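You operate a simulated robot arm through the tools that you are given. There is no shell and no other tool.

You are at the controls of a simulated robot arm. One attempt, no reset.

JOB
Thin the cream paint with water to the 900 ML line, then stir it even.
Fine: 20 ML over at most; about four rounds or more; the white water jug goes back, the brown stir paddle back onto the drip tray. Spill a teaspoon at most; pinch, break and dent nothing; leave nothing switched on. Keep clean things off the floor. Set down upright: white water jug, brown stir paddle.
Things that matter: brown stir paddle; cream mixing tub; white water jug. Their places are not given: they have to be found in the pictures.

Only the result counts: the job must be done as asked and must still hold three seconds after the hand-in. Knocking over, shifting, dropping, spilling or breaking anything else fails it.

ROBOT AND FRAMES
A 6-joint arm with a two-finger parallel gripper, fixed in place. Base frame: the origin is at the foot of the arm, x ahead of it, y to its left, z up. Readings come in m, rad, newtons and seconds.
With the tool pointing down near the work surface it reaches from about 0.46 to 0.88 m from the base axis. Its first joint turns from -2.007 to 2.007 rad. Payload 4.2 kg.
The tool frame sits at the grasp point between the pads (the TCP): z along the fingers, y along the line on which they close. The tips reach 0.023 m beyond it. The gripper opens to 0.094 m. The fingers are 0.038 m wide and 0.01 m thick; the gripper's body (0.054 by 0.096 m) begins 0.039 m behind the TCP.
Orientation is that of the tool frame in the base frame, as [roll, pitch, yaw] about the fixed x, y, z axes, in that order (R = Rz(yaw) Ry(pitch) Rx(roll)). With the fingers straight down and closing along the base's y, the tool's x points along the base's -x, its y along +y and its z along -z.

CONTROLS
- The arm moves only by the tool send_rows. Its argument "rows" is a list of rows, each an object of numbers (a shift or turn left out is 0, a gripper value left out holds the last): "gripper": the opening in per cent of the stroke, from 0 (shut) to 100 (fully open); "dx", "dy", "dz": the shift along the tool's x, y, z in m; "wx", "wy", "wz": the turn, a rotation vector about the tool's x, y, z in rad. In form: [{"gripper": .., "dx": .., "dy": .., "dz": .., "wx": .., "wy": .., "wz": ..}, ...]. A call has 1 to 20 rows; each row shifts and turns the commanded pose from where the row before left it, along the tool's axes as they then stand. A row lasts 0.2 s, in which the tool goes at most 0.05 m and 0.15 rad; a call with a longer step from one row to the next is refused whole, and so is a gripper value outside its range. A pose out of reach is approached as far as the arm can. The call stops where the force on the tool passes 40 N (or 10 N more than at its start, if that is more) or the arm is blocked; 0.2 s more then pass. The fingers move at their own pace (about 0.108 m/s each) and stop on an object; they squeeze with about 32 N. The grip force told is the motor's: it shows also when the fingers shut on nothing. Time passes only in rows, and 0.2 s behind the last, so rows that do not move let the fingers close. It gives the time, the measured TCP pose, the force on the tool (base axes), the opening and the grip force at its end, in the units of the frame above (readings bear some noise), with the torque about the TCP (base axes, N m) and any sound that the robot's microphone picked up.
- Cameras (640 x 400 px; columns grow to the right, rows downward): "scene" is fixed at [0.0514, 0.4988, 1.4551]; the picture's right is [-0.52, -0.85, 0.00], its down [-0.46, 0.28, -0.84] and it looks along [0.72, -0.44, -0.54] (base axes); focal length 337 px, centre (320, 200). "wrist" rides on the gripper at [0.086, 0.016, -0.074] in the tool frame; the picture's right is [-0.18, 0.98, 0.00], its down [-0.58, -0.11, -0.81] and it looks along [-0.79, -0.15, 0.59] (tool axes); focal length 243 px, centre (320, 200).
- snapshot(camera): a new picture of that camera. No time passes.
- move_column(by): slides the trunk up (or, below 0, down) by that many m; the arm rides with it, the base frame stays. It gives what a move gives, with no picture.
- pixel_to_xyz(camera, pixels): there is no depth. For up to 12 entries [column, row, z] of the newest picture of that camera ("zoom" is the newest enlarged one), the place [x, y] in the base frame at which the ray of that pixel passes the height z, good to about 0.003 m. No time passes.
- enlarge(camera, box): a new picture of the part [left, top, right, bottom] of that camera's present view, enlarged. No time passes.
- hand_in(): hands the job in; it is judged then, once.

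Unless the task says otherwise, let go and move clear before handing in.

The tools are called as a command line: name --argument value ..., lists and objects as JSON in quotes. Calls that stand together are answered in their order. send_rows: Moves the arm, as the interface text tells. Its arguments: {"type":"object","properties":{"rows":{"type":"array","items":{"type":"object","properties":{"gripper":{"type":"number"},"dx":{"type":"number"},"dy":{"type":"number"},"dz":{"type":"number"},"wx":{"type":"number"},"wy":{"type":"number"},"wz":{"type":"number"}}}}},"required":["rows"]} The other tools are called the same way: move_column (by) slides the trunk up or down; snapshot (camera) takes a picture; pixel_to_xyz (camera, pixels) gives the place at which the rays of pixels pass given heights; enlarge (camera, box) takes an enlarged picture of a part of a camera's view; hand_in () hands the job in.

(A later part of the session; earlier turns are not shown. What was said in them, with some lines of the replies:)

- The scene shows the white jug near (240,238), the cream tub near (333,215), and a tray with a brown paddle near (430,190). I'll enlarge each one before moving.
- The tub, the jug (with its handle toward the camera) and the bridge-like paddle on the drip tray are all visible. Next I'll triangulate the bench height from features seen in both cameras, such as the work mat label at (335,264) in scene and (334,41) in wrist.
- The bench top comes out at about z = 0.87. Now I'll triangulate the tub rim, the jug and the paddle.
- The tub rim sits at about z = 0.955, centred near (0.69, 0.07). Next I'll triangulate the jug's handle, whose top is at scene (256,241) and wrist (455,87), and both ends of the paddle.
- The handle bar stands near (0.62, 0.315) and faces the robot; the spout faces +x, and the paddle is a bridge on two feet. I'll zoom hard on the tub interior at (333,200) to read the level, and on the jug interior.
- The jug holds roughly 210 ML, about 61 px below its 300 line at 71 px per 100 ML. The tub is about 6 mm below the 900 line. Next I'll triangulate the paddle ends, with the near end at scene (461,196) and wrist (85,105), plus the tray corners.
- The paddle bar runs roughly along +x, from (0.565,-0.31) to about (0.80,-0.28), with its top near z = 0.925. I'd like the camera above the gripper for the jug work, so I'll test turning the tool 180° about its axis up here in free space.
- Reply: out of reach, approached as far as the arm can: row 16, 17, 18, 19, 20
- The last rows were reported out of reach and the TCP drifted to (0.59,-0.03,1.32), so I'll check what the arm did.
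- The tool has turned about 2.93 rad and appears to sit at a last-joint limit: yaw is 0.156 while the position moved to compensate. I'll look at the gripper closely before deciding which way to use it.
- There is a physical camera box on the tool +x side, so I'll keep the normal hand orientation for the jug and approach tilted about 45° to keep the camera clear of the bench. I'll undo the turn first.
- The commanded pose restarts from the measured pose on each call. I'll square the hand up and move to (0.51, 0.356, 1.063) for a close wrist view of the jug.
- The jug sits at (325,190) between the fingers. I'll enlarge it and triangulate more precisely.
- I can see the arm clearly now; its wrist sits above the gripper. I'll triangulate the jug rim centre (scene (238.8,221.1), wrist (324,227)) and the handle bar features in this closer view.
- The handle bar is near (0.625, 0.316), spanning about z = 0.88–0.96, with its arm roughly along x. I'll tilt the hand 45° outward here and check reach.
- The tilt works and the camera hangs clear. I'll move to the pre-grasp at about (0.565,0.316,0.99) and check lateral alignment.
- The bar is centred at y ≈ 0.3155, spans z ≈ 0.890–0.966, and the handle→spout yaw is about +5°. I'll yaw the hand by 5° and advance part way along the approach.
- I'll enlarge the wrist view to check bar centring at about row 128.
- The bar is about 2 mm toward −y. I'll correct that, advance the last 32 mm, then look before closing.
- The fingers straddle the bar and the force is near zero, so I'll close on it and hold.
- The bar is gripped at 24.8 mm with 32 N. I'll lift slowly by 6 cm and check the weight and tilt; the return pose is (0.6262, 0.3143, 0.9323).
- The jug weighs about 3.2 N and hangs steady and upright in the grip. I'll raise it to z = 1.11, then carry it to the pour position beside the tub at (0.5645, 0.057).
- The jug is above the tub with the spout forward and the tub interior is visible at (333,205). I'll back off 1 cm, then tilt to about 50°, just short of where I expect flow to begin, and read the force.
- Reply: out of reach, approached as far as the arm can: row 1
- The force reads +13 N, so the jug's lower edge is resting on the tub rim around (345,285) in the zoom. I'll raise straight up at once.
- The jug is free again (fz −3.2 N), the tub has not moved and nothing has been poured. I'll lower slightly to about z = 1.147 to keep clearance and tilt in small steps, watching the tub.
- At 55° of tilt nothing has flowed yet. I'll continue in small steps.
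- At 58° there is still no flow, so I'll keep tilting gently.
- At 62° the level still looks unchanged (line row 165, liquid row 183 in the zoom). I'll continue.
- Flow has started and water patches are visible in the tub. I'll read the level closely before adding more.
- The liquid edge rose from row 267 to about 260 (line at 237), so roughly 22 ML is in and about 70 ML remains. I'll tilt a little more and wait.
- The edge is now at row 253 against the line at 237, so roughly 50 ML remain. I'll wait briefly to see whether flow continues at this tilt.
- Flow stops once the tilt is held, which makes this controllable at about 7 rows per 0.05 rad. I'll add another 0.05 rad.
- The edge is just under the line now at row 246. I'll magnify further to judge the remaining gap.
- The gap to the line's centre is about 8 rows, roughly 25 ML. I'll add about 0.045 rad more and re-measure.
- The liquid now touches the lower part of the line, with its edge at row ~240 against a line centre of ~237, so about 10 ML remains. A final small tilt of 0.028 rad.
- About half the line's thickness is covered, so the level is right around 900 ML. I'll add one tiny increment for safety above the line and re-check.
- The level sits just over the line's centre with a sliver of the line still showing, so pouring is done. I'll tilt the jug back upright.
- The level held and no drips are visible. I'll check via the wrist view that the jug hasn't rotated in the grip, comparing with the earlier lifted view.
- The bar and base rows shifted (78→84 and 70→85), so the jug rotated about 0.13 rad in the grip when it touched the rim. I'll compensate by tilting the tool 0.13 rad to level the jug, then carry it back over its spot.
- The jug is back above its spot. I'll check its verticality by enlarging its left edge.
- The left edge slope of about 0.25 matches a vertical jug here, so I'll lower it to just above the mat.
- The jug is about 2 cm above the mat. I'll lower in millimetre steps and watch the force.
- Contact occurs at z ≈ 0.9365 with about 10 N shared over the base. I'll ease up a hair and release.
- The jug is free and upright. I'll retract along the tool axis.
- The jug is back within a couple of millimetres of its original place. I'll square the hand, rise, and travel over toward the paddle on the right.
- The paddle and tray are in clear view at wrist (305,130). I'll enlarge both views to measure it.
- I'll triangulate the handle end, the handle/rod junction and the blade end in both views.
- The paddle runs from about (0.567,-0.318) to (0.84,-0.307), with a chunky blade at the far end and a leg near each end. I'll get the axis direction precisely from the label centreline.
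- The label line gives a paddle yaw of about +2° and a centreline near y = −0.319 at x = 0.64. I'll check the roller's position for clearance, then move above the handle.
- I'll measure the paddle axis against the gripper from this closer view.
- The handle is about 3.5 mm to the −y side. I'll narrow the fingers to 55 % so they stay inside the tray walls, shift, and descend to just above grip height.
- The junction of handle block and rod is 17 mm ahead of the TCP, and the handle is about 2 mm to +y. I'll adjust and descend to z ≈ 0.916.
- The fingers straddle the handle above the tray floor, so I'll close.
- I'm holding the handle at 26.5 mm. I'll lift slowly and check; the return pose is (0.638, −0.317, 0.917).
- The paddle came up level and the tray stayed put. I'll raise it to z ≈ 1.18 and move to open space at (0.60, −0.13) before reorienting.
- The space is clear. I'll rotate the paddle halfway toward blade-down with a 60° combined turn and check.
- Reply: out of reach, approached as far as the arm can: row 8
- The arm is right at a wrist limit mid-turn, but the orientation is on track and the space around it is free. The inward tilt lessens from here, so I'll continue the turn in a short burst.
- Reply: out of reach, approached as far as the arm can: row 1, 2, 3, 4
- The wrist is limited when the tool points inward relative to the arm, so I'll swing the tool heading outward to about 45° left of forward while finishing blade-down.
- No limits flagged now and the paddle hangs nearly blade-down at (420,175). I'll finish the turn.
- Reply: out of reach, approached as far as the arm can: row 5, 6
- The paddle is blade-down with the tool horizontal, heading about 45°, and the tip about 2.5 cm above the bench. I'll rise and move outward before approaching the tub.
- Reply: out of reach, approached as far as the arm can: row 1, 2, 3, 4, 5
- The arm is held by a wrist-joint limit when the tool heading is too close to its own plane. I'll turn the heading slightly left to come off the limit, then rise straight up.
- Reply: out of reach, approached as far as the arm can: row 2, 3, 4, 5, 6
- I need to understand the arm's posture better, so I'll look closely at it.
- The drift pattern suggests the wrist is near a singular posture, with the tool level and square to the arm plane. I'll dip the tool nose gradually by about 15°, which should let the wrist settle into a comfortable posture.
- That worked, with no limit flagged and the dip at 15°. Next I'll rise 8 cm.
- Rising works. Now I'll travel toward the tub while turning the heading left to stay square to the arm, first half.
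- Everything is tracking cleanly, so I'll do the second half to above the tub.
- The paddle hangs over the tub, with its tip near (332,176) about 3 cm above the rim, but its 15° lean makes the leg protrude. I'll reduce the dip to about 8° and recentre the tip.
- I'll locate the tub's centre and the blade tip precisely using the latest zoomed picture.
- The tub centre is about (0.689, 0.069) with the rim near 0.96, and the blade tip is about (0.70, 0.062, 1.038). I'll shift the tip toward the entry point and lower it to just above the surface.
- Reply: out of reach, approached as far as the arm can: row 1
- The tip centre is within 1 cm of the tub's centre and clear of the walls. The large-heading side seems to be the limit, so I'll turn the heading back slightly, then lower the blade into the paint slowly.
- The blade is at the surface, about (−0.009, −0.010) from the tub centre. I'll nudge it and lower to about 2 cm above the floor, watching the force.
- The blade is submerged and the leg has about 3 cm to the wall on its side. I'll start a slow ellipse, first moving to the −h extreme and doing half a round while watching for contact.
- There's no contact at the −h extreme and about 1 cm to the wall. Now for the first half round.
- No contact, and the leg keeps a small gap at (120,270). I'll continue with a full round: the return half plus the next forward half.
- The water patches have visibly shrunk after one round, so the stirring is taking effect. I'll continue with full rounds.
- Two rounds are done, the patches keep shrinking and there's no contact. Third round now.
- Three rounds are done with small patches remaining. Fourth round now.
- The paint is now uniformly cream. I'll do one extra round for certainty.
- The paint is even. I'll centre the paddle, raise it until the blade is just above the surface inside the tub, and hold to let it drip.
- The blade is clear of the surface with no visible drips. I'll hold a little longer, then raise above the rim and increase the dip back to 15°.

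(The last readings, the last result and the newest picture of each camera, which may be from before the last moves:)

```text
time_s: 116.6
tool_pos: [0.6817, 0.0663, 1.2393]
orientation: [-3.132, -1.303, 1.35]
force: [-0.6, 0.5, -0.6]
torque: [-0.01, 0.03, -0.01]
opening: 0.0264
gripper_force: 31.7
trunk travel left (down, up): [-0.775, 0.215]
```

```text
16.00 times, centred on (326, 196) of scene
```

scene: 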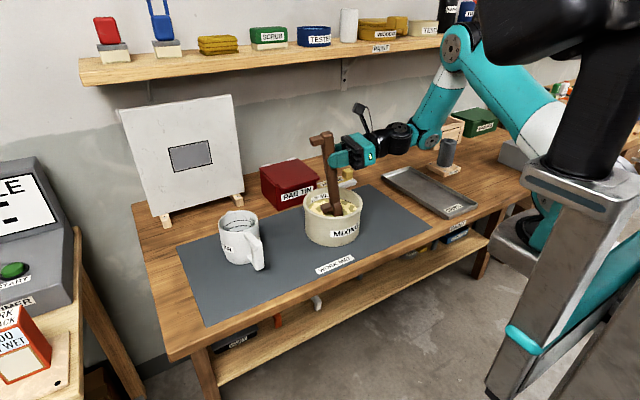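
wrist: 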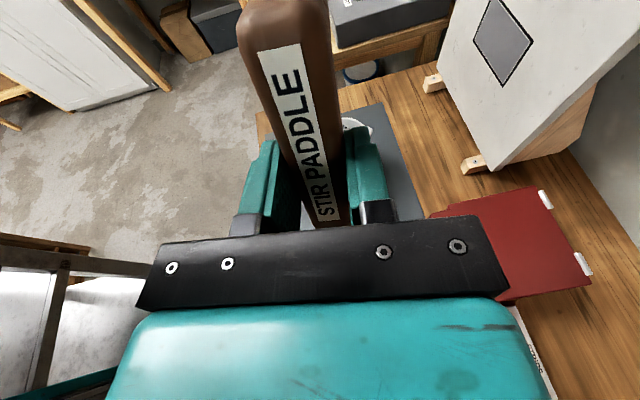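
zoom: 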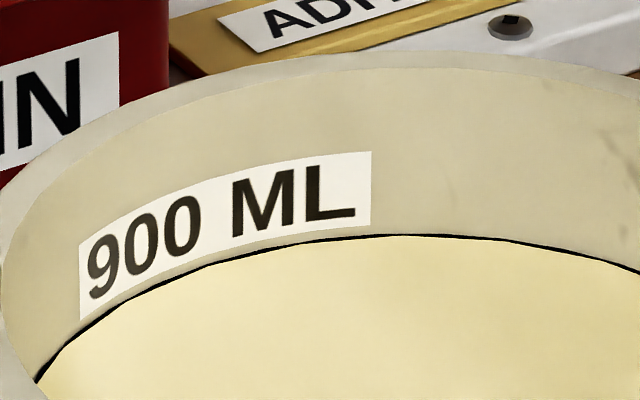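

The mix is even and sits right at the 900 line. I'll carry the paddle back to the right, away from the tub.

send_rows --rows '[{"dx": -0.00863, "dy": -0.00302, "dz": -0.03133, "wx": -0.0448, "wz": 0.01235}, {"dx": -0.00866, "dy": -0.00148, "dz": -0.03143, "wx": -0.0448, "wz": 0.01235}, {"dx": -0.00867, "dy": 0.0, "dz": -0.03146, "wx": -0.0448, "wz": 0.01235}, {"dx": -0.00866, "dy": 0.00153, "dz": -0.03143, "wx": -0.0448, "wz": 0.01235}, {"dx": -0.00863, "dy": 0.00306, "dz": -0.03132, "wx": -0.0448, "wz": 0.01235}, {"dx": -0.00858, "dy": 0.00454, "dz": -0.03116, "wx": -0.0448, "wz": 0.01235}, {}]'

snapshot --camera "scene"

```text
time_s: 118.2
tool_pos: [0.6223, -0.1196, 1.2369]
orientation: [-3.129, -1.303, 1.07]
force: [0.3, -0.6, -0.7]
torque: [0.0, 0.05, 0.02]
opening: 0.0264
gripper_force: 32.3
trunk travel left (down, up): [-0.775, 0.215]
```

```text
taken
```

scene: 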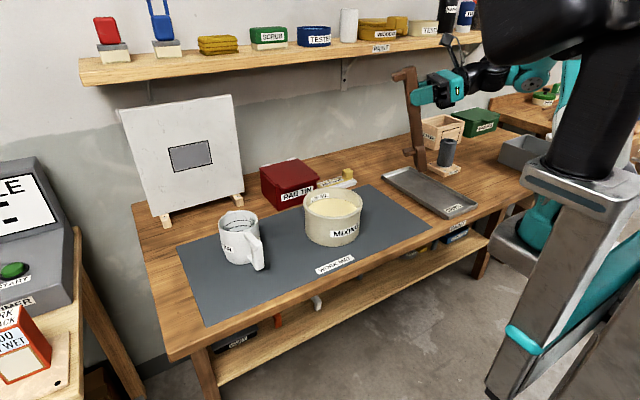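

I'm clear of the tub. Now I'll swing the tool down to vertical by rolling about its side axis, which levels the paddle.

send_rows --rows '[{"wy": -0.08}, {"wy": -0.12}, {"wy": -0.12}, {"wy": -0.12}, {"wy": -0.12}, {}]'

send_rows --rows '[{"wy": -0.12}, {"wy": -0.12}, {"wy": -0.12}, {"wy": -0.12}, {"wy": -0.12}, {"wy": -0.1}, {"wy": -0.04}, {}]'

snapshot --camera "scene"

```text
time_s: 119.6
tool_pos: [0.6231, -0.1212, 1.2378]
orientation: [-3.137, -0.741, 1.078]
force: [0.1, -1.3, -0.7]
torque: [0.0, 0.0, 0.01]
opening: 0.0261
gripper_force: 32.1
trunk travel left (down, up): [-0.775, 0.215]
```

```text
time_s: 121.4
tool_pos: [0.6238, -0.121, 1.2381]
orientation: [-3.138, -0.001, 1.082]
force: [-0.6, -0.2, -0.7]
torque: [0.08, -0.03, 0.0]
opening: 0.0265
gripper_force: 32.4
trunk travel left (down, up): [-0.775, 0.215]
```

```text
taken
```

scene: 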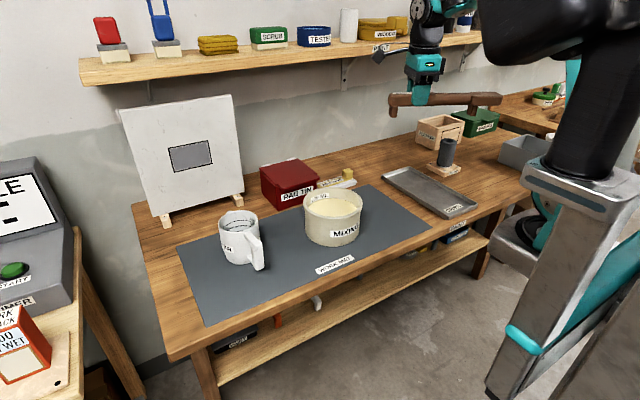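

The paddle is level and pointing to the right. I'll yaw the tool back to its grasp heading, sweeping the blade outward at height.

send_rows --rows '[{"wz": -0.08}, {"wz": -0.14}, {"wz": -0.14}, {"wz": -0.14}, {"wz": -0.14}, {"wz": -0.14}, {"wz": -0.14}, {"wz": -0.14}, {"wz": -0.14}, {"wz": -0.14}, {"wz": -0.14}, {"wz": -0.14}, {"wz": -0.14}, {"wz": -0.14}, {"wz": -0.14}, {"wz": -0.052}, {}]'

snapshot --camera "scene"

snapshot --camera "wrist"

```text
time_s: 125.0
tool_pos: [0.6245, -0.122, 1.2366]
orientation: [3.138, -0.003, -3.107]
force: [-0.7, 0.0, -0.5]
torque: [0.01, 0.03, 0.02]
opening: 0.0263
gripper_force: 31.5
trunk travel left (down, up): [-0.775, 0.215]
```

```text
taken
```

scene: 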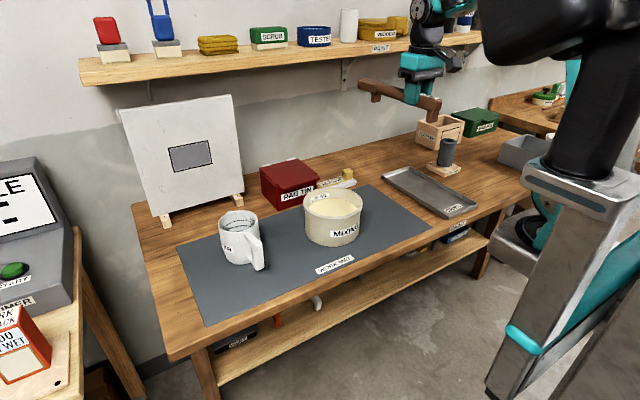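

```text
taken
```

wrist: 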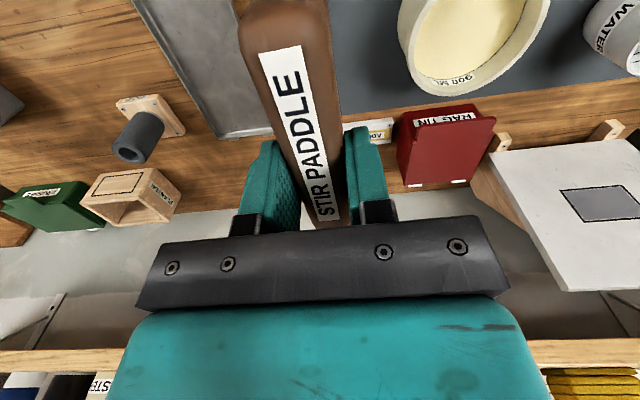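

The orientation is restored. I'll move back above the tray and descend to about 5 cm above the resting height.

send_rows --rows '[{"dx": -0.0014, "dy": -0.0391}, {"dx": -0.0014, "dy": -0.0391}, {"dx": -0.0014, "dy": -0.0391}, {"dx": -0.0014, "dy": -0.0391}, {"dx": -0.0013, "dy": -0.0391}, {"dz": 0.03}, {"dz": 0.04}, {"dz": 0.04}, {"dz": 0.04}, {"dz": 0.04}, {"dz": 0.04}, {"dz": 0.03}, {"dz": 0.01}, {}]'

enlarge --camera "scene" --box '[375, 120, 495, 230]'

enlarge --camera "wrist" --box '[200, 0, 440, 240]'

```text
time_s: 128.0
tool_pos: [0.6366, -0.3155, 0.9672]
orientation: [3.139, -0.001, -3.11]
force: [0.0, -0.2, -0.5]
torque: [-0.02, 0.06, 0.0]
opening: 0.0263
gripper_force: 32.1
trunk travel left (down, up): [-0.775, 0.215]
```

```text
3.64 times, centred on (435, 175) of scene
```

zoom: 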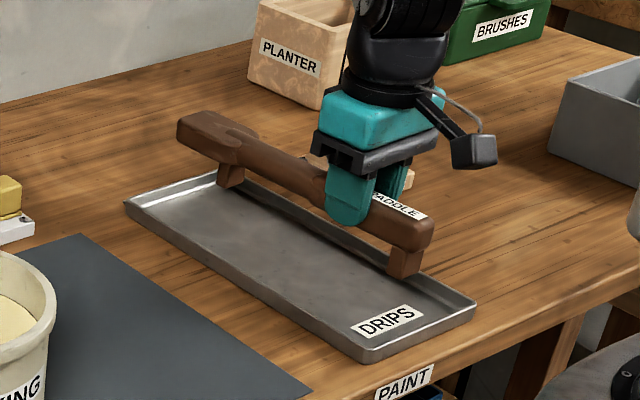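

```text
1.67 times, centred on (320, 120) of wrist
```

zoom: 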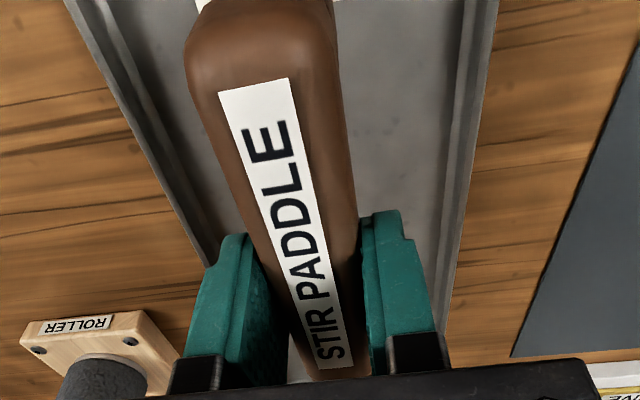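

The paddle is level and aligned over the tray. I'll lower gently to the original height.

send_rows --rows '[{"dx": -0.001, "dy": -0.0015, "dz": 0.014}, {"dz": 0.014}, {"dz": 0.01}, {"dz": 0.006}, {"dz": 0.003}, {}]'

enlarge --camera "scene" --box '[375, 120, 495, 230]'

```text
time_s: 129.4
tool_pos: [0.6375, -0.3176, 0.9201]
orientation: [3.139, -0.002, -3.109]
force: [-0.3, -0.1, -0.6]
torque: [-0.01, 0.03, -0.02]
opening: 0.0263
gripper_force: 32.5
trunk travel left (down, up): [-0.775, 0.215]
```

```text
3.64 times, centred on (435, 175) of scene
```

zoom: 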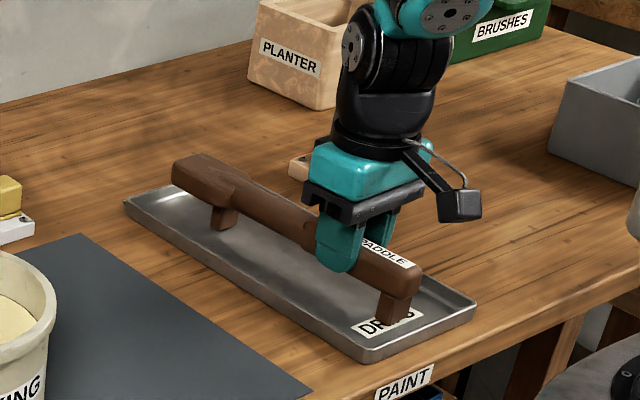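

The height is 0.920 and there's no contact yet. I'll go down in 1 mm steps until the force shows touch.

send_rows --rows '[{"dz": 0.001}, {"dz": 0.001}, {}]'

send_rows --rows '[{"dz": 0.001}, {}]'

```text
time_s: 130.2
tool_pos: [0.6374, -0.3167, 0.9172]
orientation: [3.138, -0.002, -3.106]
force: [-0.9, -0.8, -1.1]
torque: [-0.01, 0.04, 0.0]
opening: 0.0262
gripper_force: 31.4
trunk travel left (down, up): [-0.775, 0.215]
```

```text
time_s: 130.8
tool_pos: [0.6379, -0.3154, 0.9168]
orientation: [3.14, 0.001, -3.111]
force: [-1.2, 0.0, 4.3]
torque: [-0.03, -0.66, 0.0]
opening: 0.0264
gripper_force: 31.7
trunk travel left (down, up): [-0.775, 0.215]
```

Contact is light (about 5 N at the blade leg). I'll release with a modest opening to stay inside the tray.

send_rows --rows '[{"gripper": 35}, {"gripper": 50}, {"gripper": 50}, {}]'

enlarge --camera "wrist" --box '[200, 0, 440, 240]'

enlarge --camera "scene" --box '[375, 120, 495, 230]'

```text
time_s: 131.8
tool_pos: [0.638, -0.3167, 0.9171]
orientation: [3.137, -0.003, -3.108]
force: [0.1, 0.1, -0.1]
torque: [-0.03, 0.02, -0.02]
opening: 0.0469
gripper_force: 0.1
trunk travel left (down, up): [-0.775, 0.215]
```

```text
1.67 times, centred on (320, 120) of wrist
```

zoom: 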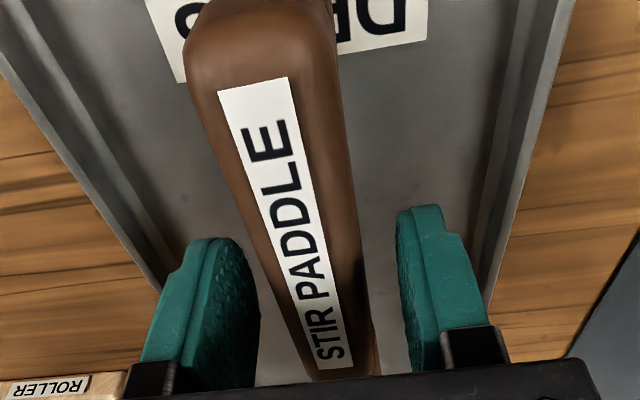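

```text
3.64 times, centred on (435, 175) of scene
```

zoom: 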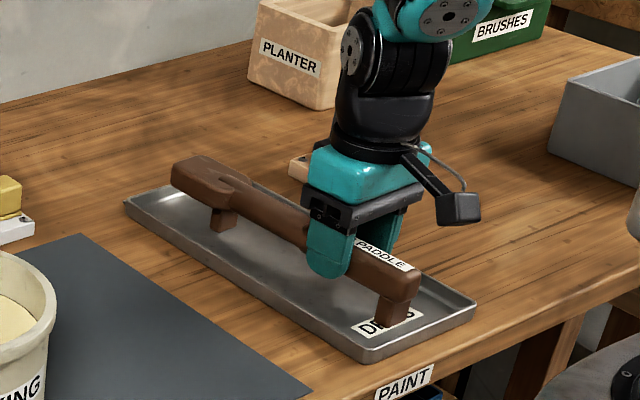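

The paddle stands on both legs on the tray and the fingers are clear of it. I'll retract straight up.

send_rows --rows '[{"dz": -0.01}, {"dz": -0.02}, {"dz": -0.03}, {"dz": -0.04}, {"dz": -0.04}, {"dz": -0.04}, {"dz": -0.04}, {"dz": -0.04}, {}]'

snapshot --camera "scene"

snapshot --camera "wrist"

enlarge --camera "scene" --box '[375, 120, 495, 230]'

enlarge --camera "scene" --box '[200, 170, 390, 290]'

enlarge --camera "scene" --box '[310, 186, 342, 206]'

```text
time_s: 133.8
tool_pos: [0.638, -0.3171, 1.1774]
orientation: [3.138, -0.003, -3.108]
force: [-0.4, -0.3, 0.4]
torque: [0.01, 0.03, 0.02]
opening: 0.0471
gripper_force: 0.0
trunk travel left (down, up): [-0.775, 0.215]
```

```text
taken
```

scene: 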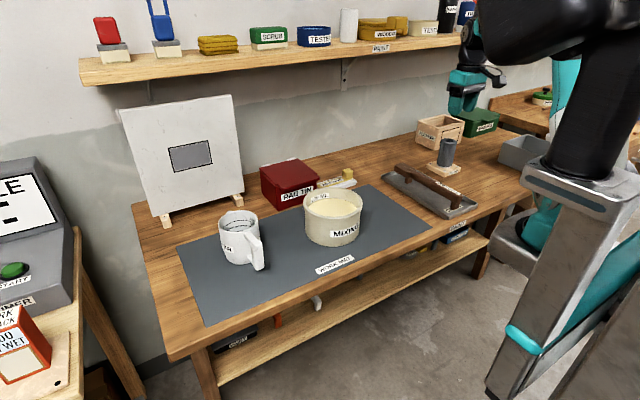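

```text
taken
```

wrist: 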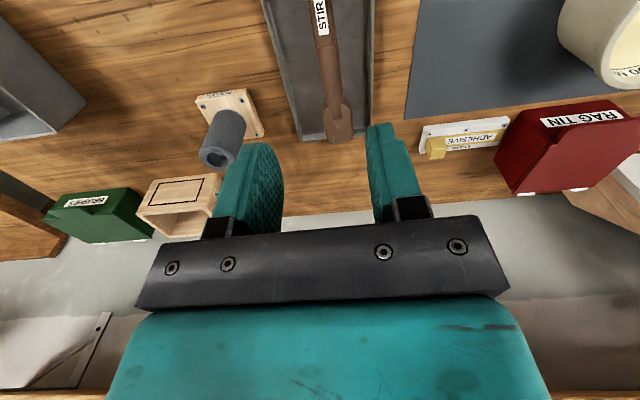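

```text
3.64 times, centred on (435, 175) of scene
```

zoom: 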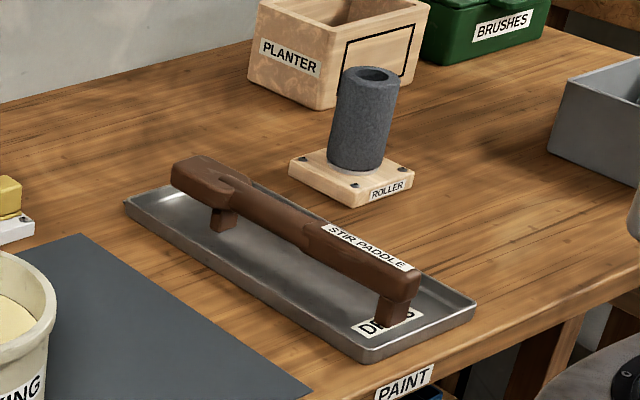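

```text
3.33 times, centred on (295, 230) of scene
```

zoom: 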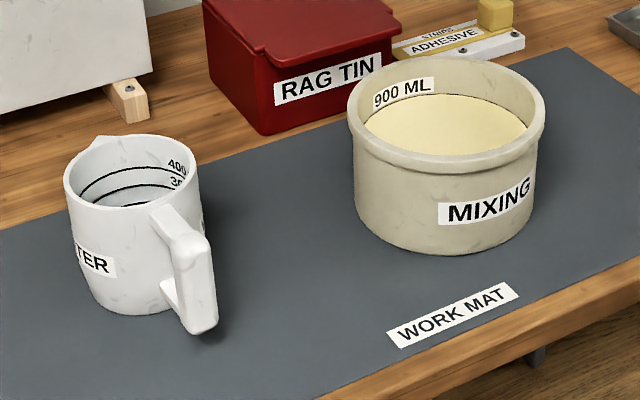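

```text
16.00 times, centred on (326, 196) of scene
```

zoom: 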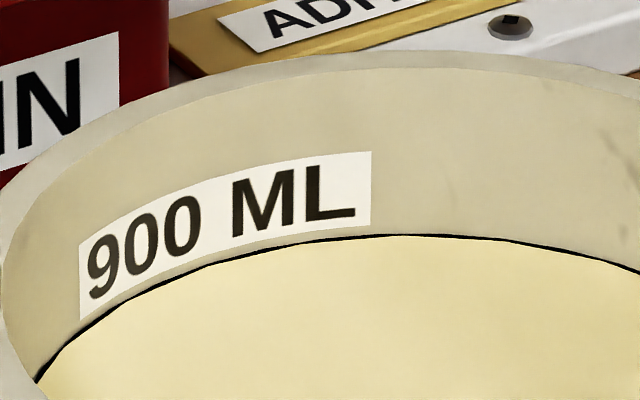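

Everything is back in place: the jug stands upright on its spot, the paddle is on both legs on the drip tray, and the paint is even and at the line. No spill is visible, and the hand is empty and clear, so I'll hand in.

hand_in

```text
The job is handed in.
```

I thinned the paint to the 900 ML line, stirred it until it looked even, and handed the job in. No verdict has come back yet.

- **Level:** In the last close-up the surface sits at about the middle of the 900 line. I estimate 900–905 ML.
- **Stirring:** I made five full rounds. The water patches were gone after the fourth.
- **Jug:** It is back upright on the mat, within a few millimetres of where it stood.
- **Paddle:** It stands on both legs on the drip tray, close to its original position.
- **Spills and switches:** I saw no spill on the mat or bench. I switched nothing on and nothing went on the floor.

Early in the pour, the jug's lower edge pressed on the tub rim with about 16 N. I lifted it straight off; the tub had not moved and I could see no mark on it. The knock turned the jug slightly in the grip, so I corrected for that before setting it down.
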